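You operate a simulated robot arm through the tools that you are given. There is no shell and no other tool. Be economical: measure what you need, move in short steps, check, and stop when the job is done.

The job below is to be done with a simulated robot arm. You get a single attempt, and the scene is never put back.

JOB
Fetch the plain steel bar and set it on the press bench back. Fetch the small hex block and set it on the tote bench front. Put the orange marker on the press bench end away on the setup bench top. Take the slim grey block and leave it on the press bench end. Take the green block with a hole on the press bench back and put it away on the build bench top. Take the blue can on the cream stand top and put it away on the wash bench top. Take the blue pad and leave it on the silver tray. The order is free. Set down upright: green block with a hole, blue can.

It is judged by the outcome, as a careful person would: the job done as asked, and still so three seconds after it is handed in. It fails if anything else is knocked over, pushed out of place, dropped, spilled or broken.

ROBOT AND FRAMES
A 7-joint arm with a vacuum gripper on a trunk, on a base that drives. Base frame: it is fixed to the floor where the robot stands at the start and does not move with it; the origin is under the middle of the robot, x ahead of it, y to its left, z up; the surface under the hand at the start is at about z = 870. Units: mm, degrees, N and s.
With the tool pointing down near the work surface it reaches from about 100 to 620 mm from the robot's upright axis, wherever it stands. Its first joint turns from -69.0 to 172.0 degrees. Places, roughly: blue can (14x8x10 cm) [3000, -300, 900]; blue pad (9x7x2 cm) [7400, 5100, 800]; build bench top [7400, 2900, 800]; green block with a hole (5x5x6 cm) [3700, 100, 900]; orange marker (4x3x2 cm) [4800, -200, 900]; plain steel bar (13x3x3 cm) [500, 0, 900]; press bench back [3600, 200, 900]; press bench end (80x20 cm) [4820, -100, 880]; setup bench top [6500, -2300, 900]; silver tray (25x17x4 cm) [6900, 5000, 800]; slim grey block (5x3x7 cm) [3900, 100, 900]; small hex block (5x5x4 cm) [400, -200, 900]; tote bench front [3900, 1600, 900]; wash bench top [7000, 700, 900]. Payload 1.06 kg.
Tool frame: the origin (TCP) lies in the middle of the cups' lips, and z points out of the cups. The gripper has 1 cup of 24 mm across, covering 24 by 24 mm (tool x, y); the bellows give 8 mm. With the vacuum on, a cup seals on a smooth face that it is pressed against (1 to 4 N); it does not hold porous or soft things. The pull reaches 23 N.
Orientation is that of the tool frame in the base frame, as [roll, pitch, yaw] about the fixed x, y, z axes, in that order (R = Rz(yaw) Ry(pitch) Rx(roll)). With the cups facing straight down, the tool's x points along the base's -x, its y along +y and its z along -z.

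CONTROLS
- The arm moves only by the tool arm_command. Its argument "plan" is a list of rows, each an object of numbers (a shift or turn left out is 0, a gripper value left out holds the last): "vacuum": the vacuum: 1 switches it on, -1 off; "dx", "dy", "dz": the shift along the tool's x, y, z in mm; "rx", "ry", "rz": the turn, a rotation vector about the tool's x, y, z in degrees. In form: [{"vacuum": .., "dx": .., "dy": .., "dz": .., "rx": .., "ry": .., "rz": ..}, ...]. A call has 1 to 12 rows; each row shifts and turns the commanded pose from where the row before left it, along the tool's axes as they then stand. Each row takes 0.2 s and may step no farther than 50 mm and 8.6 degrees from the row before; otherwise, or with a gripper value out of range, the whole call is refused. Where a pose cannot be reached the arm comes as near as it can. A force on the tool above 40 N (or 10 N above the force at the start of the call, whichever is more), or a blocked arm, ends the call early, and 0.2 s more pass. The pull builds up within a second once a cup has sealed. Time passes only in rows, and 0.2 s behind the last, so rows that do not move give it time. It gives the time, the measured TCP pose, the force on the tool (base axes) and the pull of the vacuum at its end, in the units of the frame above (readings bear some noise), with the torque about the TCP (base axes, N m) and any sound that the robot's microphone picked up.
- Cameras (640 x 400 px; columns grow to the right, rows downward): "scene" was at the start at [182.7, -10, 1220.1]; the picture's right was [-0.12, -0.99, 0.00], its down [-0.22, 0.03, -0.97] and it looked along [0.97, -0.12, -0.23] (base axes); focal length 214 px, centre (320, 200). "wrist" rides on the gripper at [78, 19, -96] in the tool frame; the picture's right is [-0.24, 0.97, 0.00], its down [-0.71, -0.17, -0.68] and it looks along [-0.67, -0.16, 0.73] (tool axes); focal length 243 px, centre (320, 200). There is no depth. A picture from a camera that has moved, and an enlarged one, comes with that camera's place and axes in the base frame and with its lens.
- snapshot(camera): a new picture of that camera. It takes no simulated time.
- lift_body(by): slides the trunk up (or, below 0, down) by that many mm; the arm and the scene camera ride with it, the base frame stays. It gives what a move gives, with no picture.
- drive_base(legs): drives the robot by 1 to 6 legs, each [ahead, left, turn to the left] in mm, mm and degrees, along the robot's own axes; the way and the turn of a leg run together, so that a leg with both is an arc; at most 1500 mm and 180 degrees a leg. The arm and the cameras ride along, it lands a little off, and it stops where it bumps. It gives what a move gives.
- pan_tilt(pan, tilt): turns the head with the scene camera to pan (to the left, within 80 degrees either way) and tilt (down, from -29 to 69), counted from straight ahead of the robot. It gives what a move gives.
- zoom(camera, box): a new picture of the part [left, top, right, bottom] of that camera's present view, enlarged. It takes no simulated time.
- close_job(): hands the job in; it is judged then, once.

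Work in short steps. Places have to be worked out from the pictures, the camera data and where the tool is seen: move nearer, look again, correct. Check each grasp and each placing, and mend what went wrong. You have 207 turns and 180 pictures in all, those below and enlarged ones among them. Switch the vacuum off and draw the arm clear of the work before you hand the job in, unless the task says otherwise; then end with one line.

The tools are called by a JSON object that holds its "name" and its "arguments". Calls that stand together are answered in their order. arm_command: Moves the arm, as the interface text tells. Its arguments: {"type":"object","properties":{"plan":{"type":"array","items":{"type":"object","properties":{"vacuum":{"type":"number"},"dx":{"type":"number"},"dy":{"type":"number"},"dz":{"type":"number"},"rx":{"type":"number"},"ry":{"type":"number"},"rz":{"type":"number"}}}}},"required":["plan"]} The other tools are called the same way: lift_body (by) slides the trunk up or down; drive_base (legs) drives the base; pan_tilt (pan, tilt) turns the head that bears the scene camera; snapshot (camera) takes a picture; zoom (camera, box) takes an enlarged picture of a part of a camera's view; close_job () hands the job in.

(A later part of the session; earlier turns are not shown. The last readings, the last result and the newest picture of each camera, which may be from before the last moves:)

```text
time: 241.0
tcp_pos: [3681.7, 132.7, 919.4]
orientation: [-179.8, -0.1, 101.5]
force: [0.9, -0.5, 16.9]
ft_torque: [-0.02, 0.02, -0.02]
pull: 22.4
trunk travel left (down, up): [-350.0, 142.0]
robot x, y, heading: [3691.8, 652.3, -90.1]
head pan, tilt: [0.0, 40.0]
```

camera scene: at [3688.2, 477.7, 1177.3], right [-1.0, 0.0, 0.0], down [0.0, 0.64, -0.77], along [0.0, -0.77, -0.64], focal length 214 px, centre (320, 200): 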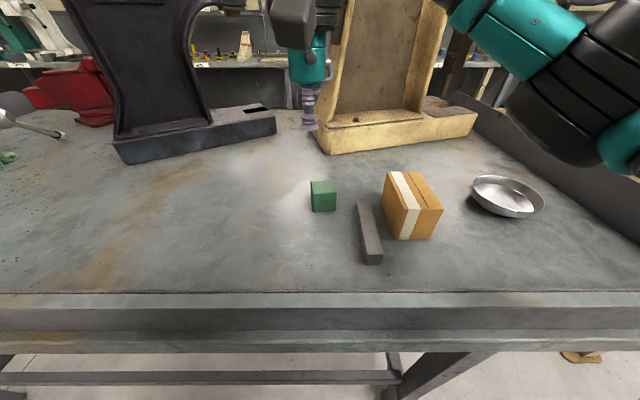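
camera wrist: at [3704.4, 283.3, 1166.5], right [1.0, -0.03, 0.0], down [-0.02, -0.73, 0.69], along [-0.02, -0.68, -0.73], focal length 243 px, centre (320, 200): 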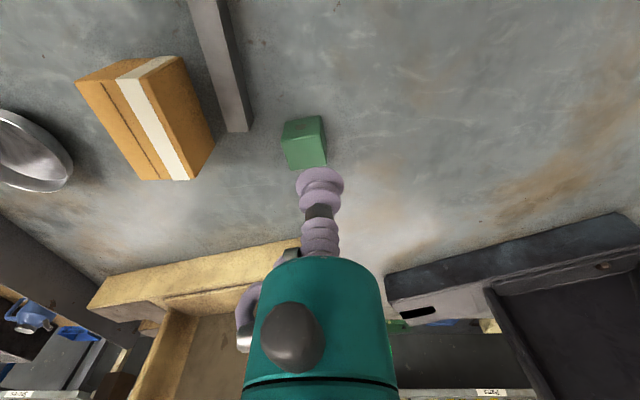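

Sealed. Lift, retract, raise the trunk and leave the aisle.

{"name": "arm_command", "arguments": {"plan": [{"dz": -15}, {"dz": -45}, {"dz": -40}, {"dx": 45}, {"dx": 45}, {"dx": 30}, {"dz": -40}, {}]}}

{"name": "lift_body", "arguments": {"by": 140}}

{"name": "drive_base", "arguments": {"legs": [[0, 1070, 0], [0, 1070, 0]]}}

{"name": "pan_tilt", "arguments": {"pan": 75, "tilt": 15}}

{"name": "snapshot", "arguments": {"camera": "scene"}}

```text
time: 242.8
tcp_pos: [3658.7, 250.2, 1057.4]
orientation: [-180.0, 0.0, 101.7]
force: [-0.5, -0.1, -3.6]
ft_torque: [0.01, -0.05, -0.02]
pull: 23.0
trunk travel left (down, up): [-350.0, 142.0]
robot x, y, heading: [3688.2, 651.1, -90.1]
head pan, tilt: [0.0, 40.0]
```

```text
time: 244.5
tcp_pos: [3657.5, 249.1, 1195.6]
orientation: [-179.8, -0.1, 101.6]
force: [-0.4, -0.4, -2.5]
ft_torque: [0.03, 0.03, -0.01]
pull: 22.4
trunk travel left (down, up): [-490.0, 2.0]
robot x, y, heading: [3690.5, 653.3, -90.0]
head pan, tilt: [0.0, 40.0]
```

```text
time: 263.5
tcp_pos: [5810.0, 247.7, 1196.4]
orientation: [-179.8, 0.0, 101.8]
force: [1.0, -0.1, -2.2]
ft_torque: [0.0, 0.03, 0.0]
pull: 23.3
trunk travel left (down, up): [-490.0, 2.0]
robot x, y, heading: [5840.5, 646.7, -90.0]
head pan, tilt: [0.0, 40.0]
```

```text
time: 265.0
tcp_pos: [5810.8, 248.3, 1196.3]
orientation: [-179.9, -0.1, 101.8]
force: [0.3, 0.3, -2.6]
ft_torque: [0.0, 0.0, -0.01]
pull: 22.4
trunk travel left (down, up): [-490.0, 2.0]
robot x, y, heading: [5839.3, 651.7, -90.0]
head pan, tilt: [75.0, 15.0]
```

```text
110 pictures are left
camera scene: at [5929.6, 624.3, 1371.7], right [-0.26, -0.97, 0.0], down [-0.25, 0.07, -0.97], along [0.93, -0.25, -0.26], focal length 214 px, centre (320, 200)
```

scene: 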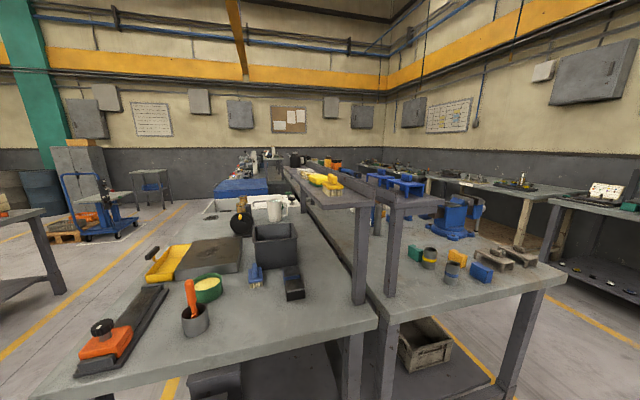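

The wash bench is on the right; the build bench lies farther north. I'll back up to y≈1700, turn left to face +x, and look.

{"name": "drive_base", "arguments": {"legs": [[-1050, 0, 0], [0, 0, 22], [0, 0, 22], [0, 0, 23], [0, 0, 23]]}}

{"name": "pan_tilt", "arguments": {"pan": 25, "tilt": 15}}

{"name": "snapshot", "arguments": {"camera": "scene"}}

```text
time: 275.1
tcp_pos: [6243.4, 1671.6, 1197.1]
orientation: [-179.9, -0.1, -168.6]
force: [-0.1, 0.2, -2.7]
ft_torque: [-0.02, 0.0, 0.02]
pull: 23.2
trunk travel left (down, up): [-490.0, 2.0]
robot x, y, heading: [5843.8, 1706.4, -0.2]
head pan, tilt: [75.0, 15.0]
```

```text
time: 276.3
tcp_pos: [6243.5, 1672.8, 1196.8]
orientation: [-179.9, -0.1, -168.5]
force: [-0.5, 0.4, -2.7]
ft_torque: [0.03, 0.03, 0.0]
pull: 22.2
trunk travel left (down, up): [-490.0, 2.0]
robot x, y, heading: [5842.6, 1703.1, -0.2]
head pan, tilt: [25.0, 15.0]
```

```text
109 pictures are left
camera scene: at [5929.9, 1744.4, 1371.7], right [0.42, -0.91, 0.0], down [-0.24, -0.11, -0.97], along [0.88, 0.4, -0.26], focal length 214 px, centre (320, 200)
```

scene: 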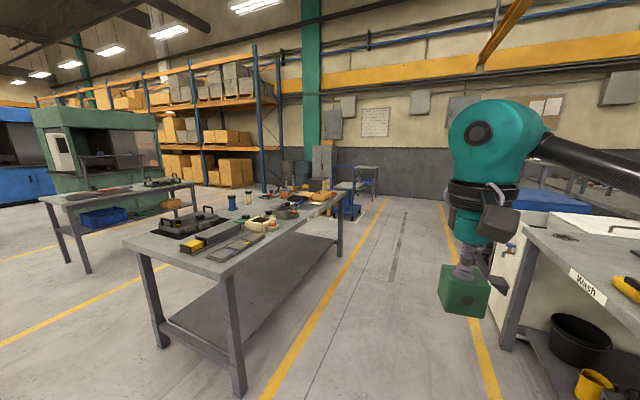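

The build bench spans roughly x 6500–8250, y 2480–3300. I'll drive along its near side and look for a free spot.

{"name": "drive_base", "arguments": {"legs": [[1000, 0, 0], [0, 0, 22], [0, 0, 22], [0, 0, 23], [0, 0, 23]]}}

{"name": "pan_tilt", "arguments": {"pan": 0, "tilt": 20}}

{"name": "snapshot", "arguments": {"camera": "scene"}}

```text
time: 286.2
tcp_pos: [6867.2, 2096.7, 1196.8]
orientation: [-179.9, -0.1, -78.5]
force: [0.3, 0.4, -2.6]
ft_torque: [0.0, 0.01, 0.01]
pull: 22.6
trunk travel left (down, up): [-490.0, 2.0]
robot x, y, heading: [6838.7, 1692.8, 89.6]
head pan, tilt: [25.0, 15.0]
```

```text
time: 287.1
tcp_pos: [6868.1, 2096.9, 1196.5]
orientation: [-179.9, -0.1, -78.5]
force: [0.2, 0.1, -2.5]
ft_torque: [-0.02, 0.02, 0.0]
pull: 22.6
trunk travel left (down, up): [-490.0, 2.0]
robot x, y, heading: [6836.1, 1694.2, 89.9]
head pan, tilt: [0.0, 20.0]
```

```text
108 pictures are left
camera scene: at [6835.7, 1792.8, 1363.5], right [1.0, -0.01, 0.0], down [0.0, -0.34, -0.94], along [0.0, 0.94, -0.34], focal length 214 px, centre (320, 200)
```

scene: 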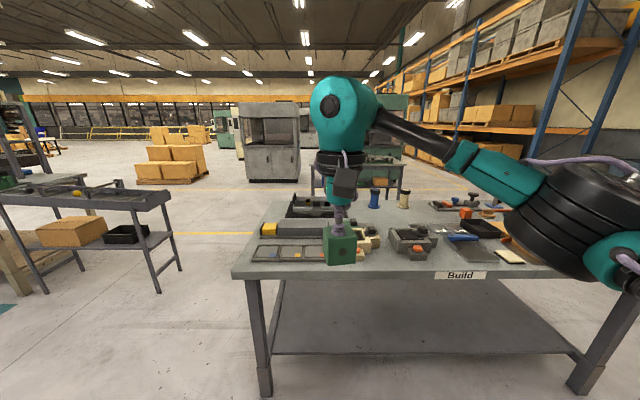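

The build bench top is at about z=800 and rather busy. I'll approach and look down at it.

{"name": "drive_base", "arguments": {"legs": [[0, -500, 0], [430, 0, 0]]}}

{"name": "pan_tilt", "arguments": {"pan": 0, "tilt": 40}}

{"name": "snapshot", "arguments": {"camera": "scene"}}

{"name": "snapshot", "arguments": {"camera": "wrist"}}

```text
time: 294.2
tcp_pos: [7372.9, 2522.3, 1197.3]
orientation: [-179.9, -0.1, -78.4]
force: [0.5, -0.2, -2.5]
ft_torque: [0.0, 0.01, 0.0]
pull: 23.1
trunk travel left (down, up): [-490.0, 2.0]
robot x, y, heading: [7341.7, 2117.5, 89.8]
head pan, tilt: [0.0, 20.0]
```

```text
time: 295.1
tcp_pos: [7372.2, 2522.5, 1197.6]
orientation: [-180.0, -0.1, -78.4]
force: [0.3, -0.2, -2.1]
ft_torque: [-0.02, 0.02, -0.03]
pull: 23.0
trunk travel left (down, up): [-490.0, 2.0]
robot x, y, heading: [7341.6, 2122.4, 89.8]
head pan, tilt: [0.0, 40.0]
```

```text
107 pictures are left
camera scene: at [7341.0, 2209.9, 1332.2], right [1.0, -0.01, 0.0], down [0.0, -0.64, -0.77], along [0.0, 0.77, -0.64], focal length 214 px, centre (320, 200)
```

scene: 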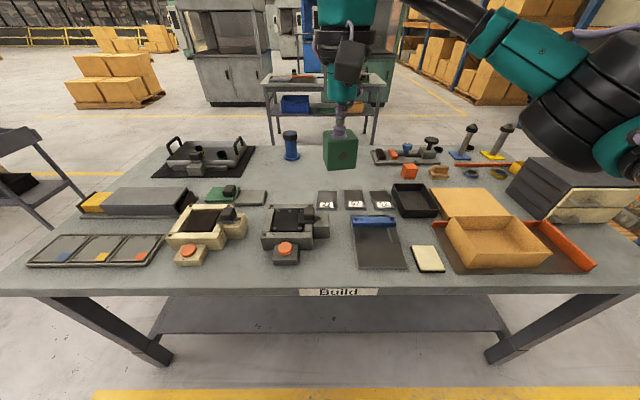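

```text
106 pictures are left
camera wrist: at [7369.5, 2440.4, 1292.1], right [-1.0, 0.04, 0.0], down [0.02, 0.73, 0.68], along [0.03, 0.68, -0.73], focal length 243 px, centre (320, 200)
```

wrist: 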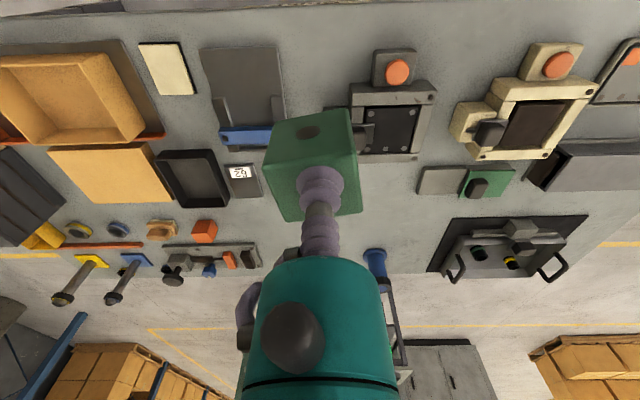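

A free front spot shows at about (7118, 2560), between the two button boxes. I'll shift left, lower the trunk, and check.

{"name": "drive_base", "arguments": {"legs": [[0, 235, 0]]}}

{"name": "lift_body", "arguments": {"by": -200}}

{"name": "snapshot", "arguments": {"camera": "scene"}}

{"name": "snapshot", "arguments": {"camera": "wrist"}}

```text
time: 297.8
tcp_pos: [7135.5, 2523.3, 1196.6]
orientation: [-179.9, -0.1, -78.4]
force: [1.2, 0.1, -2.2]
ft_torque: [-0.06, 0.0, 0.01]
pull: 22.8
trunk travel left (down, up): [-490.0, 2.0]
robot x, y, heading: [7101.4, 2120.0, 89.9]
head pan, tilt: [0.0, 40.0]
```

```text
time: 299.9
tcp_pos: [7135.9, 2523.3, 996.0]
orientation: [-179.8, 0.0, -78.4]
force: [-0.5, -0.7, -3.3]
ft_torque: [-0.01, -0.03, 0.0]
pull: 22.8
trunk travel left (down, up): [-290.0, 202.0]
robot x, y, heading: [7102.9, 2124.0, 89.7]
head pan, tilt: [0.0, 40.0]
```

```text
105 pictures are left
camera scene: at [7104.9, 2311.4, 1118.4], right [1.0, 0.0, 0.0], down [0.0, -0.64, -0.77], along [0.0, 0.77, -0.64], focal length 214 px, centre (320, 200)
```

scene: 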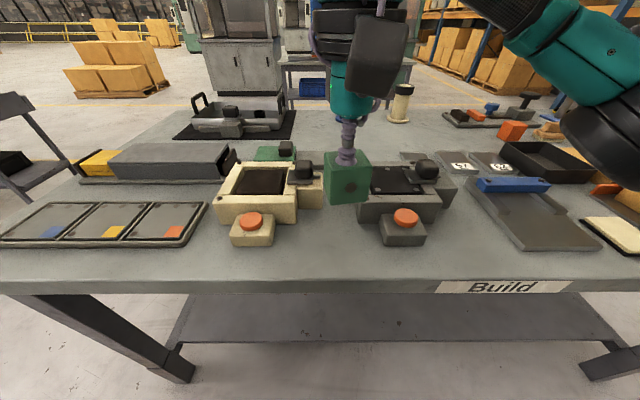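

```text
104 pictures are left
camera wrist: at [7132.8, 2441.5, 1092.3], right [-1.0, 0.04, 0.0], down [0.02, 0.73, 0.69], along [0.03, 0.68, -0.73], focal length 243 px, centre (320, 200)
```

wrist: 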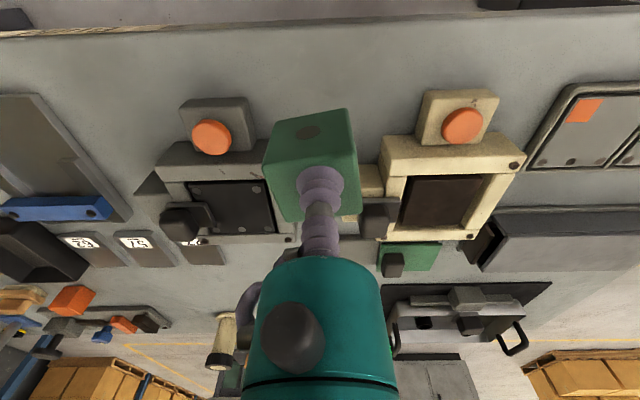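

The gap is x≈7021–7223 with the bench edge at y≈2490. I'll go to (7125, 2550) and lower.

{"name": "arm_command", "arguments": {"plan": [{"dx": -28.7, "dy": 5.4}, {"dz": 45}, {"dz": 45}, {"dz": 30}, {}]}}

{"name": "snapshot", "arguments": {"camera": "scene"}}

{"name": "snapshot", "arguments": {"camera": "wrist"}}

```text
time: 301.1
tcp_pos: [7124.3, 2551.1, 876.2]
orientation: [-179.9, -0.1, -78.4]
force: [1.2, 0.0, -3.3]
ft_torque: [0.0, 0.0, -0.01]
pull: 23.6
trunk travel left (down, up): [-290.0, 202.0]
robot x, y, heading: [7103.3, 2120.3, 89.7]
head pan, tilt: [0.0, 40.0]
```

```text
103 pictures are left
camera scene: at [7105.0, 2311.4, 1118.4], right [1.0, 0.0, 0.0], down [0.0, -0.64, -0.77], along [0.0, 0.77, -0.64], focal length 214 px, centre (320, 200)
```

scene: 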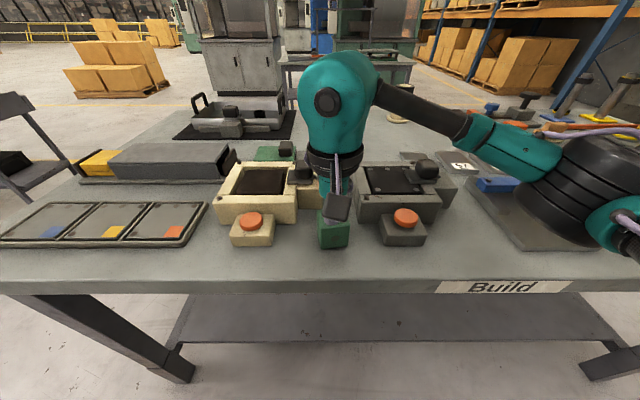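

```text
102 pictures are left
camera wrist: at [7122.2, 2468.6, 970.9], right [-1.0, 0.03, 0.0], down [0.02, 0.73, 0.68], along [0.03, 0.68, -0.73], focal length 243 px, centre (320, 200)
```

wrist: 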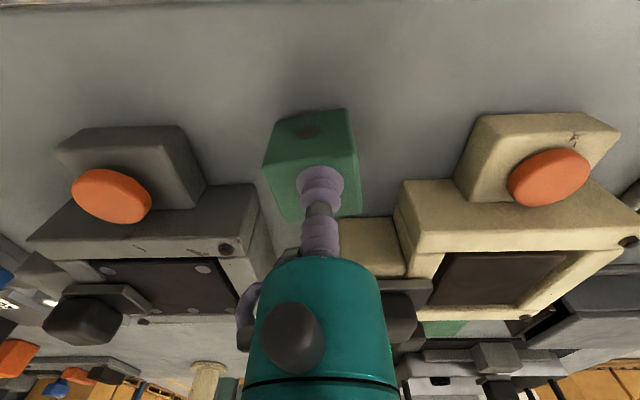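

{"name": "arm_command", "arguments": {"plan": [{"dz": 10}, {"dz": 5}, {"dz": 3}, {"dz": 2}, {"dz": 2}]}}

```text
time: 302.0
tcp_pos: [7124.7, 2549.7, 863.1]
orientation: [179.9, 0.4, -78.4]
force: [1.0, -2.8, 12.9]
ft_torque: [-0.01, -0.08, 0.04]
pull: 22.4
trunk travel left (down, up): [-290.0, 202.0]
robot x, y, heading: [7108.0, 2123.8, 89.8]
head pan, tilt: [0.0, 40.0]
stopped in row 4: the force on the tool passed its limit at 44 N (the readings are from after the stop); the commanded pose is now the measured one
```

Contact. I'll release and retreat, then check.

{"name": "arm_command", "arguments": {"plan": [{"dz": -1}, {"vacuum": -1}, {}, {}, {}, {"dz": -5}, {"dz": -15}, {"dz": -40}, {"dz": -50}, {"dz": -40}]}}

{"name": "snapshot", "arguments": {"camera": "wrist"}}

{"name": "snapshot", "arguments": {"camera": "scene"}}

```text
time: 304.2
tcp_pos: [7126.3, 2549.1, 1012.2]
orientation: [180.0, 0.1, -78.4]
force: [-0.7, 0.5, 0.4]
ft_torque: [0.01, 0.01, 0.0]
pull: 0.1
trunk travel left (down, up): [-290.0, 202.0]
robot x, y, heading: [7105.1, 2126.5, 89.8]
head pan, tilt: [0.0, 40.0]
```

```text
101 pictures are left
camera wrist: at [7122.5, 2466.7, 1107.2], right [-1.0, 0.04, 0.0], down [0.03, 0.73, 0.69], along [0.02, 0.69, -0.73], focal length 243 px, centre (320, 200)
```

wrist: 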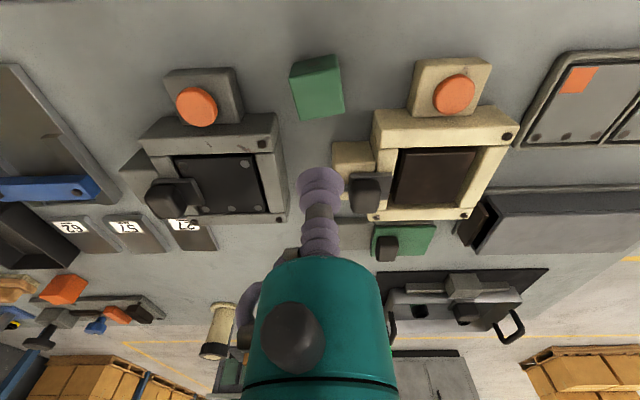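

```text
100 pictures are left
camera scene: at [7104.9, 2311.2, 1118.4], right [1.0, 0.0, 0.0], down [0.0, -0.64, -0.77], along [0.0, 0.77, -0.64], focal length 214 px, centre (320, 200)
```

scene: 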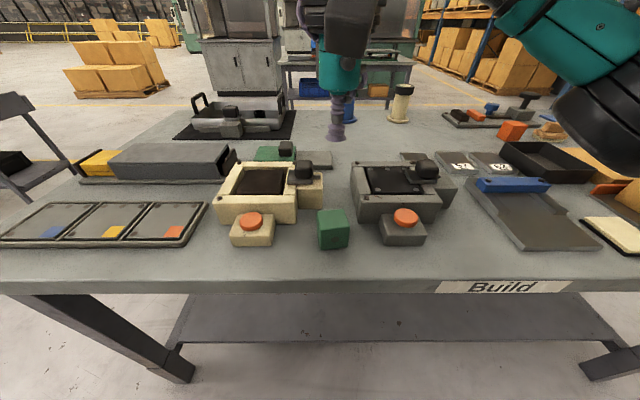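

Green block stands upright on the build bench. Now to the blue pad: around the west end of the build bench.

{"name": "lift_body", "arguments": {"by": 150}}

{"name": "drive_base", "arguments": {"legs": [[-300, 0, 0], [0, 1150, 0], [1000, 0, 0], [900, 0, 0]]}}

{"name": "pan_tilt", "arguments": {"pan": -35, "tilt": 15}}

{"name": "snapshot", "arguments": {"camera": "scene"}}

```text
time: 305.9
tcp_pos: [7124.5, 2549.8, 1161.6]
orientation: [179.9, 0.2, -78.5]
force: [0.4, -0.3, 0.1]
ft_torque: [0.01, -0.01, -0.03]
pull: 0.1
trunk travel left (down, up): [-440.0, 52.0]
robot x, y, heading: [7103.2, 2122.9, 90.0]
head pan, tilt: [0.0, 40.0]
```

```text
time: 326.9
tcp_pos: [6009.7, 4168.1, 1163.2]
orientation: [179.9, 0.2, -78.7]
force: [0.0, -0.3, -0.8]
ft_torque: [0.02, -0.03, -0.02]
pull: 0.0
trunk travel left (down, up): [-440.0, 52.0]
robot x, y, heading: [5984.9, 3739.2, 89.6]
head pan, tilt: [0.0, 40.0]
```

```text
time: 327.9
tcp_pos: [6008.8, 4167.8, 1162.1]
orientation: [179.8, 0.3, -78.6]
force: [-0.3, -0.2, 0.1]
ft_torque: [-0.04, -0.01, -0.02]
pull: 0.0
trunk travel left (down, up): [-440.0, 52.0]
robot x, y, heading: [5986.9, 3741.9, 89.7]
head pan, tilt: [-35.0, 15.0]
```

```text
99 pictures are left
camera scene: at [6041.9, 3868.6, 1317.9], right [0.81, -0.58, 0.0], down [-0.15, -0.21, -0.97], along [0.56, 0.79, -0.26], focal length 214 px, centre (320, 200)
```

scene: 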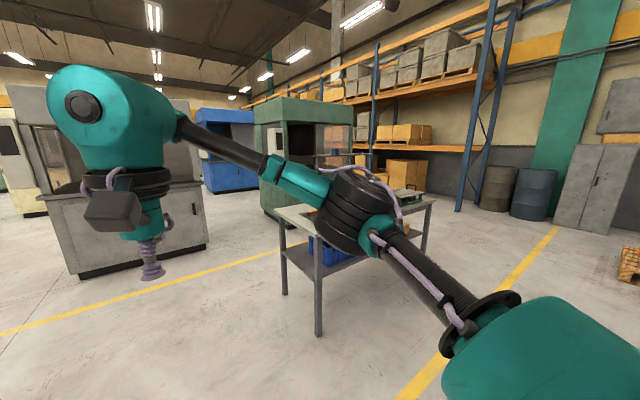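

The target bench spans from x≈6700, front edge y≈4840. I'll drive to face the pad near x=7350.

{"name": "drive_base", "arguments": {"legs": [[0, -1350, 0], [650, 0, 0]]}}

{"name": "pan_tilt", "arguments": {"pan": 0, "tilt": 35}}

{"name": "snapshot", "arguments": {"camera": "scene"}}

```text
time: 343.2
tcp_pos: [7366.5, 4803.2, 1162.4]
orientation: [179.8, 0.3, -78.7]
force: [0.0, -0.9, -0.2]
ft_torque: [-0.01, 0.0, 0.0]
pull: 0.1
trunk travel left (down, up): [-440.0, 52.0]
robot x, y, heading: [7343.3, 4379.5, 89.4]
head pan, tilt: [-35.0, 15.0]
```

```text
time: 344.2
tcp_pos: [7366.7, 4803.8, 1163.7]
orientation: [179.9, 0.3, -78.7]
force: [0.1, 0.4, -1.2]
ft_torque: [0.01, -0.01, 0.0]
pull: 0.0
trunk travel left (down, up): [-440.0, 52.0]
robot x, y, heading: [7342.0, 4375.1, 89.6]
head pan, tilt: [0.0, 35.0]
```

```text
98 pictures are left
camera scene: at [7345.2, 4516.7, 1286.0], right [1.0, -0.01, 0.0], down [-0.01, -0.57, -0.82], along [0.01, 0.82, -0.57], focal length 214 px, centre (320, 200)
```

scene: 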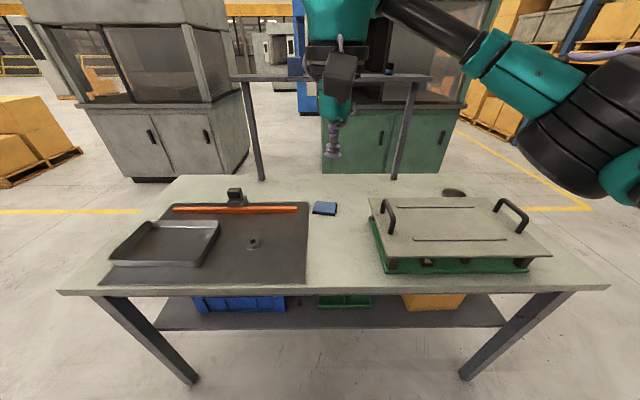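

Pad at about (7370, 5123), tray centre about (6886, 4976). I'll move closer and lower the trunk a bit.

{"name": "drive_base", "arguments": {"legs": [[185, 0, 0]]}}

{"name": "lift_body", "arguments": {"by": -160}}

{"name": "arm_command", "arguments": {"plan": [{"dx": -45}, {"dx": -45}, {}]}}

{"name": "snapshot", "arguments": {"camera": "wrist"}}

{"name": "snapshot", "arguments": {"camera": "scene"}}

```text
time: 345.7
tcp_pos: [7368.8, 4988.0, 1163.1]
orientation: [179.9, 0.4, -78.7]
force: [0.2, -0.1, 0.5]
ft_torque: [-0.03, 0.0, 0.01]
pull: 0.2
trunk travel left (down, up): [-440.0, 52.0]
robot x, y, heading: [7348.0, 4559.2, 89.7]
head pan, tilt: [0.0, 35.0]
```

```text
time: 347.6
tcp_pos: [7367.7, 4986.6, 1002.2]
orientation: [179.9, 0.3, -78.6]
force: [-0.4, -0.4, -0.7]
ft_torque: [0.0, 0.01, 0.02]
pull: 0.0
trunk travel left (down, up): [-280.0, 212.0]
robot x, y, heading: [7344.8, 4557.2, 89.4]
head pan, tilt: [0.0, 35.0]
```

```text
time: 348.4
tcp_pos: [7350.8, 5075.9, 1001.7]
orientation: [179.9, 0.3, -78.7]
force: [0.1, 1.0, -1.4]
ft_torque: [-0.01, 0.0, 0.01]
pull: 0.1
trunk travel left (down, up): [-280.0, 212.0]
robot x, y, heading: [7348.4, 4560.2, 89.3]
head pan, tilt: [0.0, 35.0]
```

```text
97 pictures are left
camera wrist: at [7348.3, 4993.3, 1096.4], right [-1.0, 0.04, 0.0], down [0.03, 0.72, 0.69], along [0.03, 0.69, -0.73], focal length 243 px, centre (320, 200)
```

wrist: 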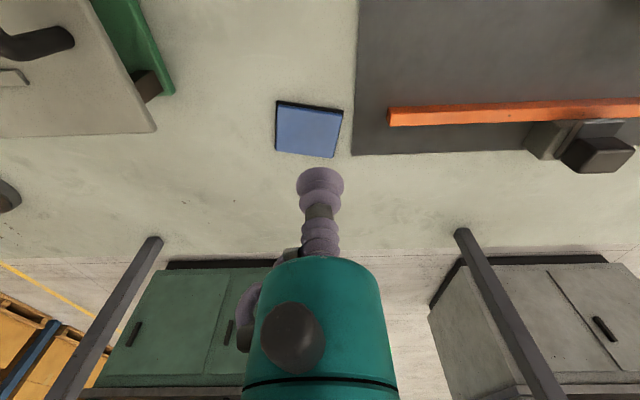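

```text
96 pictures are left
camera scene: at [7347.4, 4754.0, 1116.3], right [1.0, -0.01, 0.0], down [-0.01, -0.57, -0.82], along [0.01, 0.82, -0.57], focal length 214 px, centre (320, 200)
```

scene: 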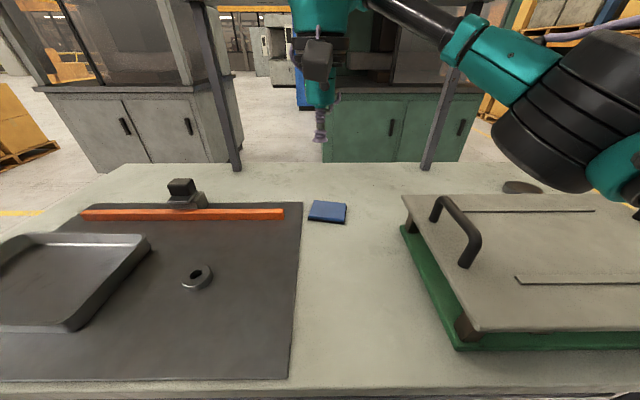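

Pad top centre at about (7369, 5139, ~820). I'll move over it and descend.

{"name": "arm_command", "arguments": {"plan": [{"dx": -29, "dy": -15}, {"dx": -29, "dy": -15}, {"dz": 50}, {"dz": 50}, {"dz": 40}, {}]}}

{"name": "snapshot", "arguments": {"camera": "wrist"}}

```text
time: 349.8
tcp_pos: [7369.9, 5138.4, 863.4]
orientation: [179.8, 0.3, -78.7]
force: [0.4, 0.5, 0.3]
ft_torque: [-0.02, -0.01, -0.02]
pull: 0.0
trunk travel left (down, up): [-280.0, 212.0]
robot x, y, heading: [7342.6, 4562.3, 89.1]
head pan, tilt: [0.0, 35.0]
```

```text
95 pictures are left
camera wrist: at [7366.6, 5056.3, 957.8], right [-1.0, 0.04, 0.0], down [0.03, 0.72, 0.69], along [0.03, 0.69, -0.73], focal length 243 px, centre (320, 200)
```

wrist: 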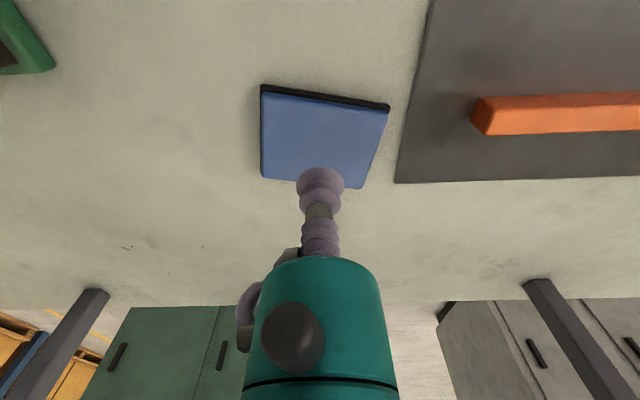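

{"name": "arm_command", "arguments": {"plan": [{"vacuum": 1, "dx": 4, "dy": -1, "dz": 25}, {"dz": 10}, {"dz": 4}, {"dz": 3}, {"dz": 2}, {}, {}]}}

```text
time: 351.4
tcp_pos: [7370.2, 5135.8, 819.7]
orientation: [179.9, 0.3, -78.7]
force: [-0.3, -0.1, 0.4]
ft_torque: [0.0, 0.0, 0.02]
pull: 0.2
trunk travel left (down, up): [-280.0, 212.0]
robot x, y, heading: [7342.3, 4556.2, 89.5]
head pan, tilt: [0.0, 35.0]
```

{"name": "arm_command", "arguments": {"plan": [{"dz": 2}, {"dz": 2}, {"dz": 2}, {"dz": 2}, {}]}}

```text
time: 352.6
tcp_pos: [7370.2, 5135.4, 812.9]
orientation: [179.9, 0.4, -78.7]
force: [0.9, 1.8, 11.2]
ft_torque: [-0.08, -0.03, -0.03]
pull: 22.5
trunk travel left (down, up): [-280.0, 212.0]
robot x, y, heading: [7345.4, 4560.7, 89.4]
head pan, tilt: [0.0, 35.0]
```

Sealed. Lift, retract, and shift the base left toward the tray.

{"name": "arm_command", "arguments": {"plan": [{"dz": -10}, {"dz": -40}, {"dz": -50}, {"dz": -40}, {"dx": 45}, {"dx": 45}, {"dx": 45}, {}]}}

{"name": "drive_base", "arguments": {"legs": [[0, 470, 0]]}}

{"name": "snapshot", "arguments": {"camera": "wrist"}}

{"name": "snapshot", "arguments": {"camera": "scene"}}

```text
time: 354.4
tcp_pos: [7396.6, 5003.5, 950.2]
orientation: [180.0, 0.4, -78.8]
force: [0.4, -0.4, -0.7]
ft_torque: [0.02, -0.01, -0.02]
pull: 22.7
trunk travel left (down, up): [-280.0, 212.0]
robot x, y, heading: [7346.9, 4562.0, 89.5]
head pan, tilt: [0.0, 35.0]
```

```text
time: 359.1
tcp_pos: [6919.4, 5008.8, 950.9]
orientation: [179.9, 0.3, -78.6]
force: [-0.3, 0.0, -0.8]
ft_torque: [-0.04, -0.02, 0.02]
pull: 22.5
trunk travel left (down, up): [-280.0, 212.0]
robot x, y, heading: [6873.1, 4561.2, 89.5]
head pan, tilt: [0.0, 35.0]
```

```text
94 pictures are left
camera wrist: at [6917.0, 4926.0, 1045.4], right [-1.0, 0.04, 0.0], down [0.03, 0.72, 0.69], along [0.02, 0.69, -0.73], focal length 243 px, centre (320, 200)
```

wrist: 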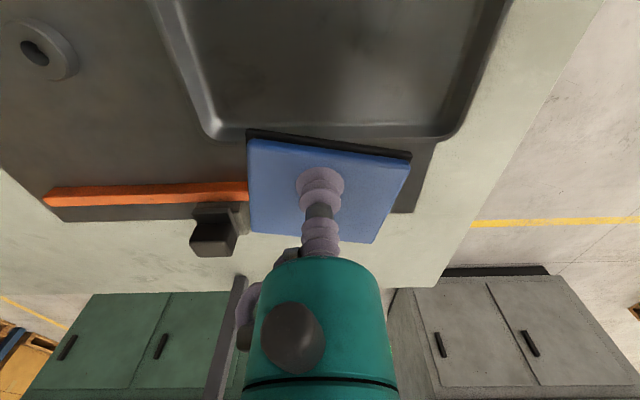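

```text
93 pictures are left
camera scene: at [6871.0, 4757.9, 1116.3], right [1.0, -0.01, 0.0], down [0.0, -0.57, -0.82], along [0.01, 0.82, -0.57], focal length 214 px, centre (320, 200)
```

scene: 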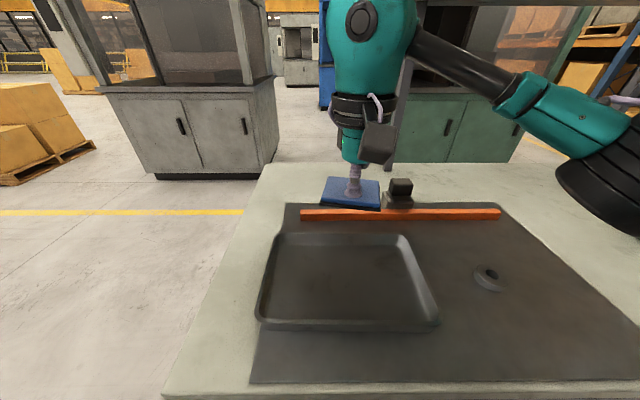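

Tray centre works out to (6910, 4968). I'll move over it and lower.

{"name": "arm_command", "arguments": {"plan": [{"dx": 38.4, "dy": 16.9}, {"dz": 45}, {"dz": 35}, {}]}}

{"name": "snapshot", "arguments": {"camera": "scene"}}

{"name": "snapshot", "arguments": {"camera": "wrist"}}

```text
time: 360.1
tcp_pos: [6911.3, 4968.5, 870.5]
orientation: [179.9, 0.3, -78.6]
force: [-0.2, -0.7, -0.2]
ft_torque: [-0.01, 0.01, 0.0]
pull: 22.9
trunk travel left (down, up): [-280.0, 212.0]
robot x, y, heading: [6870.8, 4563.5, 89.8]
head pan, tilt: [0.0, 35.0]
```

```text
92 pictures are left
camera scene: at [6871.0, 4757.9, 1116.3], right [1.0, -0.01, 0.0], down [0.0, -0.57, -0.82], along [0.01, 0.82, -0.57], focal length 214 px, centre (320, 200)
```

scene: 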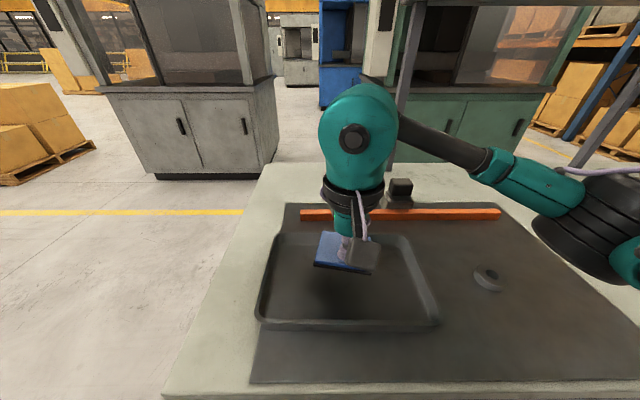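

```text
91 pictures are left
camera wrist: at [6907.8, 4885.3, 965.0], right [-1.0, 0.04, 0.0], down [0.03, 0.72, 0.69], along [0.02, 0.69, -0.73], focal length 243 px, centre (320, 200)
```

wrist: 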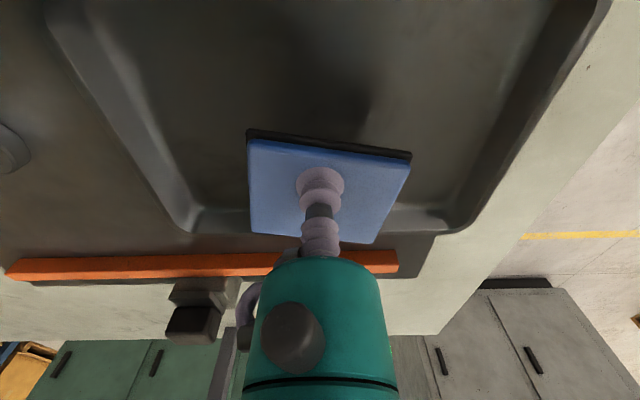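

{"name": "arm_command", "arguments": {"plan": [{"dx": 5, "dz": 30}, {"dz": 10}, {"dz": 5}, {"dz": 3}, {"dz": 2}, {}]}}

```text
time: 361.5
tcp_pos: [6911.6, 4962.8, 821.5]
orientation: [179.9, 0.4, -78.6]
force: [0.6, 0.7, 11.9]
ft_torque: [-0.05, -0.05, -0.01]
pull: 23.5
trunk travel left (down, up): [-280.0, 212.0]
robot x, y, heading: [6870.7, 4565.3, 89.7]
head pan, tilt: [0.0, 35.0]
```

{"name": "arm_command", "arguments": {"plan": [{"dz": -1}, {"vacuum": -1}, {}, {}, {}, {"dz": -5}, {"dz": -15}, {"dz": -40}, {"dz": -50}, {"dz": -40}]}}

{"name": "snapshot", "arguments": {"camera": "scene"}}

```text
time: 363.7
tcp_pos: [6911.7, 4962.5, 971.3]
orientation: [180.0, 0.3, -78.5]
force: [0.8, -0.4, -0.7]
ft_torque: [0.0, -0.02, 0.03]
pull: 0.0
trunk travel left (down, up): [-280.0, 212.0]
robot x, y, heading: [6872.6, 4562.2, 89.7]
head pan, tilt: [0.0, 35.0]
```

```text
90 pictures are left
camera scene: at [6871.0, 4757.7, 1116.4], right [1.0, -0.01, 0.0], down [0.0, -0.57, -0.82], along [0.01, 0.82, -0.57], focal length 214 px, centre (320, 200)
```

scene: 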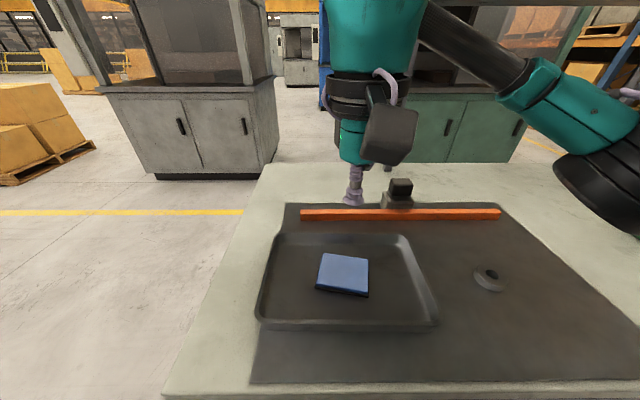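

The pad lies in the tray. Next the orange marker: I'll drive back south to the press bench's end.

{"name": "lift_body", "arguments": {"by": 100}}

{"name": "drive_base", "arguments": {"legs": [[-650, 0, 0], [0, 960, 0], [-1400, 0, 0], [-1400, 0, 0], [-1350, 0, 0], [0, 0, 90]]}}

{"name": "snapshot", "arguments": {"camera": "scene"}}

```text
time: 365.0
tcp_pos: [6912.0, 4962.1, 1071.5]
orientation: [180.0, 0.2, -78.7]
force: [0.5, 0.5, -0.8]
ft_torque: [0.03, 0.03, 0.02]
pull: 0.0
trunk travel left (down, up): [-380.0, 112.0]
robot x, y, heading: [6872.3, 4559.7, 89.4]
head pan, tilt: [0.0, 35.0]
```

```text
time: 400.3
tcp_pos: [5484.7, -188.0, 1071.2]
orientation: [179.9, 0.3, 11.4]
force: [1.1, 0.4, 0.2]
ft_torque: [-0.02, -0.02, -0.01]
pull: 0.0
trunk travel left (down, up): [-380.0, 112.0]
robot x, y, heading: [5885.1, -232.0, 179.5]
head pan, tilt: [0.0, 35.0]
```

```text
89 pictures are left
camera scene: at [5714.9, -226.5, 1216.6], right [0.01, 1.0, 0.0], down [0.57, 0.0, -0.82], along [-0.82, 0.01, -0.57], focal length 214 px, centre (320, 200)
```

scene: 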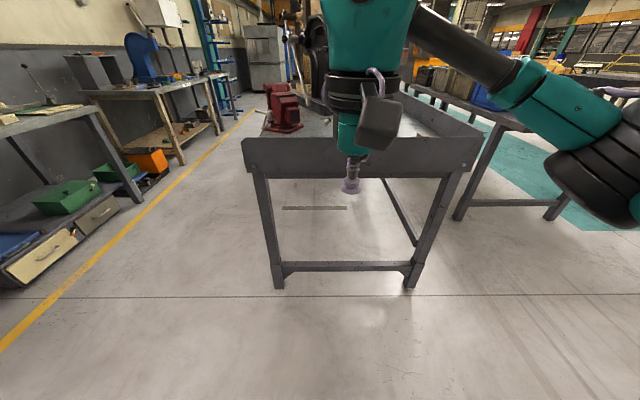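

The end rim top is at z≈954. I'll raise the trunk, drive up to the bench end and look.

{"name": "lift_body", "arguments": {"by": 100}}

{"name": "drive_base", "arguments": {"legs": [[570, 0, 0]]}}

{"name": "snapshot", "arguments": {"camera": "scene"}}

{"name": "snapshot", "arguments": {"camera": "wrist"}}

```text
time: 401.6
tcp_pos: [5485.0, -186.7, 1170.8]
orientation: [179.9, 0.2, 11.4]
force: [-0.7, 1.2, 0.6]
ft_torque: [0.01, 0.01, 0.01]
pull: 0.0
trunk travel left (down, up): [-480.0, 12.0]
robot x, y, heading: [5884.7, -230.3, 179.4]
head pan, tilt: [0.0, 35.0]
```

```text
time: 404.9
tcp_pos: [4918.5, -186.0, 1171.3]
orientation: [179.8, 0.4, 11.7]
force: [-0.2, 0.5, 0.0]
ft_torque: [0.01, -0.05, -0.02]
pull: 0.2
trunk travel left (down, up): [-480.0, 12.0]
robot x, y, heading: [5323.5, -225.9, 179.4]
head pan, tilt: [0.0, 35.0]
```

```text
88 pictures are left
camera scene: at [5214.3, -224.5, 1330.5], right [0.0, 1.0, 0.0], down [0.57, 0.0, -0.82], along [-0.82, 0.0, -0.57], focal length 214 px, centre (320, 200)
```

scene: 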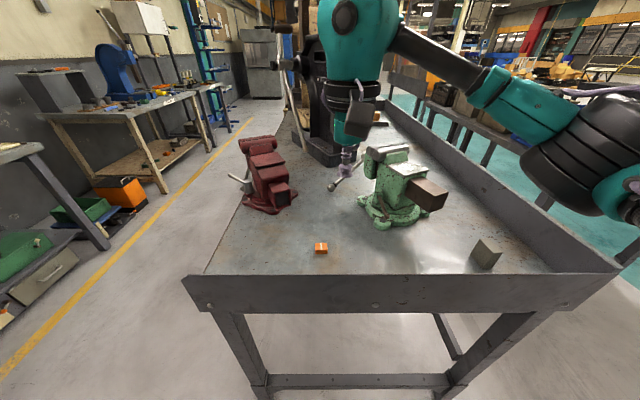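

```text
87 pictures are left
camera wrist: at [4999.4, -190.1, 1266.2], right [-0.03, -1.0, 0.0], down [-0.72, 0.03, 0.69], along [-0.69, 0.02, -0.73], focal length 243 px, centre (320, 200)
```

wrist: 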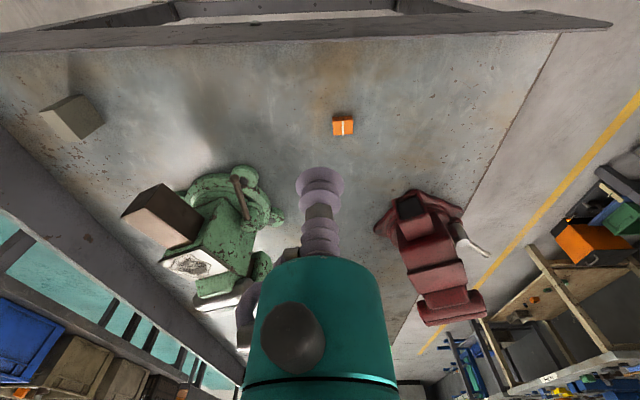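

Marker at about (4810, -223). I'll keep the trunk high so the elbow stays clear of the grey block and rim, and move over it.

{"name": "arm_command", "arguments": {"plan": [{"dx": -38, "dy": 5}, {"dx": -38, "dy": 5}, {"dx": -37, "dy": 4}, {"dz": 50}, {"dz": 50}, {"dz": 50}, {"dz": 50}, {}]}}

{"name": "snapshot", "arguments": {"camera": "scene"}}

{"name": "zoom", "arguments": {"camera": "wrist", "box": [240, 80, 400, 180]}}

```text
time: 406.7
tcp_pos: [4810.1, -223.6, 973.2]
orientation: [179.9, 0.3, 11.7]
force: [-0.4, 0.6, -0.4]
ft_torque: [-0.01, 0.03, -0.04]
pull: 0.1
trunk travel left (down, up): [-480.0, 12.0]
robot x, y, heading: [5316.3, -229.7, 180.0]
head pan, tilt: [0.0, 35.0]
```

```text
86 pictures are left
camera scene: at [5214.8, -224.5, 1330.6], right [0.0, 1.0, 0.0], down [0.57, 0.0, -0.82], along [-0.82, 0.0, -0.57], focal length 214 px, centre (320, 200)
```

scene: 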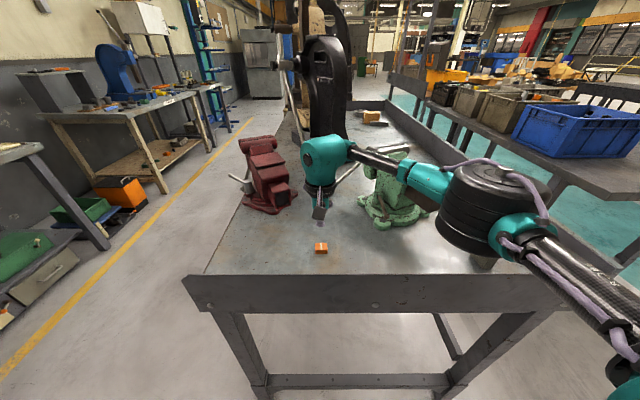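

```text
4.00 times, centred on (320, 130) of wrist
camera zoom: at [4890.9, -227.7, 1067.4], right [-0.03, -1.0, 0.0], down [-0.72, 0.03, 0.69], along [-0.69, 0.02, -0.72], focal length 970 px, centre (320, 480)
```

zoom: 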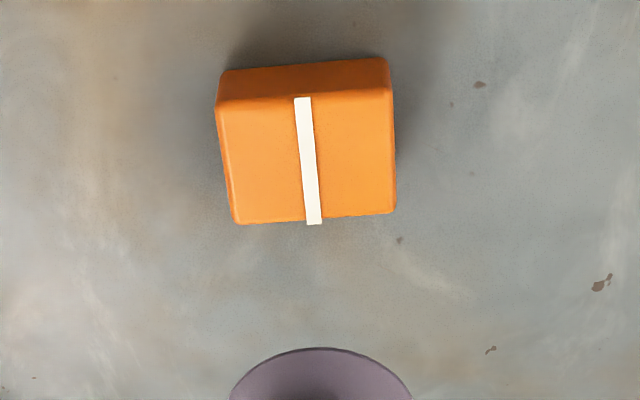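

Elbow is high and clear. Marker's top centre is (4806, -224); descending with vacuum.

{"name": "arm_command", "arguments": {"plan": [{"vacuum": 1, "dx": -4, "dz": 45}, {"dz": 28}, {"dz": 6}, {"dz": 4}, {"dz": 2}, {"dz": 2}, {"dz": 2}, {}]}}

```text
time: 408.5
tcp_pos: [4806.0, -224.6, 885.0]
orientation: [179.9, 0.5, 11.6]
force: [1.0, 0.9, 17.9]
ft_torque: [0.02, -0.01, -0.04]
pull: 23.2
trunk travel left (down, up): [-480.0, 12.0]
robot x, y, heading: [5319.1, -226.1, 179.7]
head pan, tilt: [0.0, 35.0]
```

Sealed. Lift, retract, back out, turn to face south, and approach the setup bench.

{"name": "arm_command", "arguments": {"plan": [{"dz": -10}, {"dz": -40}, {"dz": -50}, {"dz": -50}, {"dz": -50}, {"dz": -50}, {"dx": 50}, {"dx": 50}, {}]}}

{"name": "drive_base", "arguments": {"legs": [[-550, 0, 0], [0, 0, 22], [0, 0, 22], [0, 0, 23], [0, 0, 23]]}}

{"name": "pan_tilt", "arguments": {"pan": 20, "tilt": 20}}

{"name": "snapshot", "arguments": {"camera": "scene"}}

```text
time: 410.5
tcp_pos: [4906.1, -202.5, 1133.9]
orientation: [179.9, 0.3, 11.5]
force: [-0.8, -0.1, -1.1]
ft_torque: [-0.03, -0.02, 0.0]
pull: 23.3
trunk travel left (down, up): [-480.0, 12.0]
robot x, y, heading: [5319.7, -227.4, 179.6]
head pan, tilt: [0.0, 35.0]
```

```text
time: 418.4
tcp_pos: [5841.9, -640.5, 1132.6]
orientation: [179.9, 0.4, 101.4]
force: [-0.2, -0.2, -0.1]
ft_torque: [0.01, 0.02, -0.03]
pull: 22.4
trunk travel left (down, up): [-480.0, 12.0]
robot x, y, heading: [5868.9, -231.6, -90.6]
head pan, tilt: [0.0, 35.0]
```

```text
time: 419.2
tcp_pos: [5840.5, -641.4, 1132.3]
orientation: [180.0, 0.3, 101.3]
force: [0.3, 0.0, -1.5]
ft_torque: [-0.01, 0.0, -0.02]
pull: 22.8
trunk travel left (down, up): [-480.0, 12.0]
robot x, y, heading: [5867.9, -225.0, -90.2]
head pan, tilt: [20.0, 20.0]
```

```text
84 pictures are left
camera scene: at [5899.0, -329.6, 1354.4], right [-0.94, -0.33, 0.0], down [-0.11, 0.32, -0.94], along [0.31, -0.89, -0.34], focal length 214 px, centre (320, 200)
```

scene: 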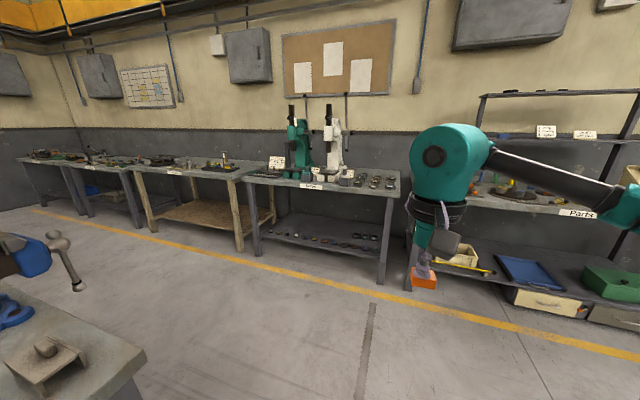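

The setup bench spans x≈5880–7200 with its front edge at y≈-2000. I'll approach its middle.

{"name": "drive_base", "arguments": {"legs": [[1200, 0, 0], [0, 500, 0]]}}

{"name": "pan_tilt", "arguments": {"pan": 0, "tilt": 35}}

{"name": "snapshot", "arguments": {"camera": "scene"}}

```text
time: 429.8
tcp_pos: [6324.7, -1855.7, 1133.3]
orientation: [179.9, 0.3, 100.9]
force: [0.3, -0.1, -0.6]
ft_torque: [0.01, 0.0, 0.03]
pull: 23.1
trunk travel left (down, up): [-480.0, 12.0]
robot x, y, heading: [6352.6, -1442.6, -91.0]
head pan, tilt: [20.0, 20.0]
```

```text
time: 430.6
tcp_pos: [6324.8, -1854.3, 1133.2]
orientation: [180.0, 0.3, 100.9]
force: [0.5, -1.1, -1.0]
ft_torque: [0.04, 0.0, -0.02]
pull: 23.1
trunk travel left (down, up): [-480.0, 12.0]
robot x, y, heading: [6357.5, -1441.4, -91.0]
head pan, tilt: [0.0, 35.0]
```

```text
83 pictures are left
camera scene: at [6352.6, -1544.2, 1330.6], right [-1.0, 0.02, 0.0], down [0.01, 0.57, -0.82], along [-0.01, -0.82, -0.57], focal length 214 px, centre (320, 200)
```

scene: 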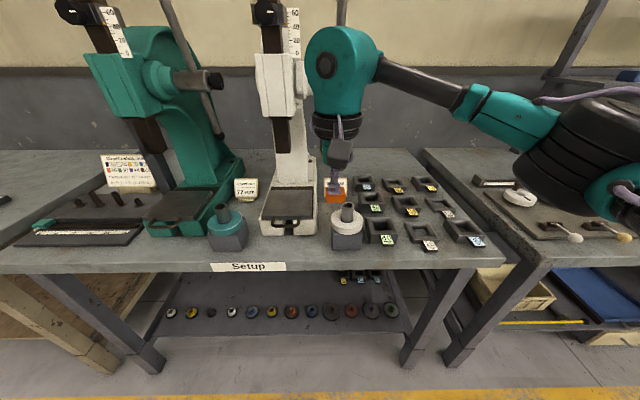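

A free strip lies in front of the white press, around (6445, -1960). I'll move up to it.

{"name": "drive_base", "arguments": {"legs": [[0, 95, 1], [110, 0, 0]]}}

{"name": "snapshot", "arguments": {"camera": "scene"}}

{"name": "snapshot", "arguments": {"camera": "wrist"}}

```text
time: 432.9
tcp_pos: [6428.0, -1967.2, 1133.0]
orientation: [179.8, 0.2, 101.8]
force: [0.7, 0.1, -1.4]
ft_torque: [0.02, 0.0, -0.03]
pull: 22.9
trunk travel left (down, up): [-480.0, 12.0]
robot x, y, heading: [6450.2, -1553.6, -90.1]
head pan, tilt: [0.0, 35.0]
```

```text
82 pictures are left
camera scene: at [6449.9, -1656.0, 1330.4], right [-1.0, 0.0, 0.0], down [0.0, 0.57, -0.82], along [0.0, -0.82, -0.57], focal length 214 px, centre (320, 200)
```

scene: 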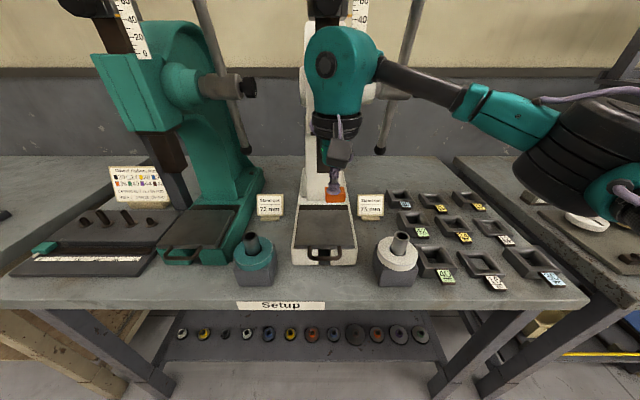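

```text
81 pictures are left
camera wrist: at [6430.0, -1887.6, 1227.2], right [1.0, -0.03, 0.0], down [-0.02, -0.73, 0.69], along [-0.02, -0.69, -0.73], focal length 243 px, centre (320, 200)
```

wrist: 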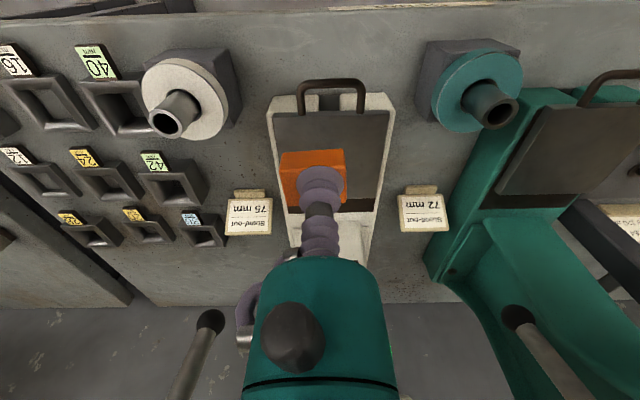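

Directly below is the free strip; I'll nudge 10 mm toward me and descend partway.

{"name": "arm_command", "arguments": {"plan": [{"dx": 7.4, "dy": 13.8}, {"dz": 50}, {"dz": 50}, {"dz": 50}, {"dz": 45}, {}]}}

{"name": "snapshot", "arguments": {"camera": "scene"}}

{"name": "snapshot", "arguments": {"camera": "wrist"}}

```text
time: 434.4
tcp_pos: [6441.1, -1957.5, 938.1]
orientation: [180.0, 0.4, 101.9]
force: [-0.3, -2.5, -0.3]
ft_torque: [-0.04, -0.03, 0.0]
pull: 22.6
trunk travel left (down, up): [-480.0, 12.0]
robot x, y, heading: [6451.9, -1552.3, -89.9]
head pan, tilt: [0.0, 35.0]
```

```text
80 pictures are left
camera scene: at [6449.9, -1655.0, 1330.6], right [-1.0, 0.0, 0.0], down [0.0, 0.57, -0.82], along [0.0, -0.82, -0.57], focal length 214 px, centre (320, 200)
```

scene: 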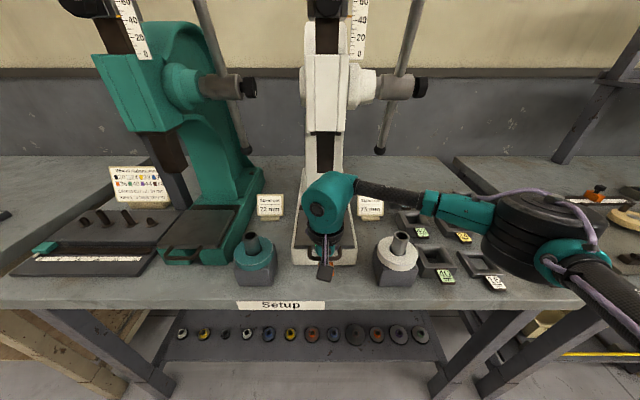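

```text
79 pictures are left
camera wrist: at [6442.7, -1878.5, 1032.9], right [1.0, -0.03, 0.0], down [-0.02, -0.72, 0.69], along [-0.02, -0.69, -0.72], focal length 243 px, centre (320, 200)
```

wrist: 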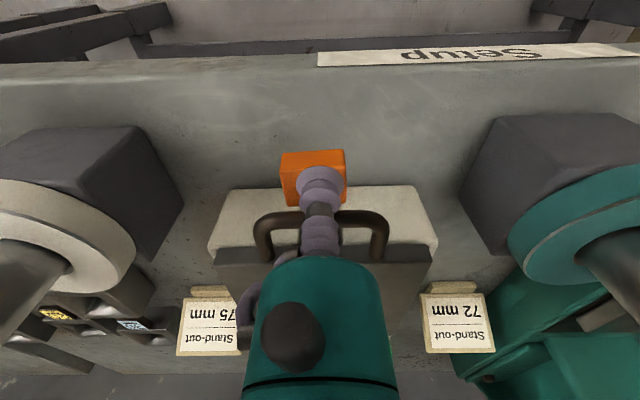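

Landing spot is clear. Lowering to contact.

{"name": "arm_command", "arguments": {"plan": [{"dz": 30}, {"dz": 8}, {"dz": 4}, {"dz": 3}, {"dz": 2}, {}]}}

```text
time: 435.8
tcp_pos: [6439.7, -1957.2, 894.8]
orientation: [179.8, 0.8, 101.9]
force: [-6.0, -1.6, 38.3]
ft_torque: [-0.67, -0.29, -0.11]
pull: 22.6
trunk travel left (down, up): [-480.0, 12.0]
robot x, y, heading: [6445.2, -1553.4, -90.0]
head pan, tilt: [0.0, 35.0]
```

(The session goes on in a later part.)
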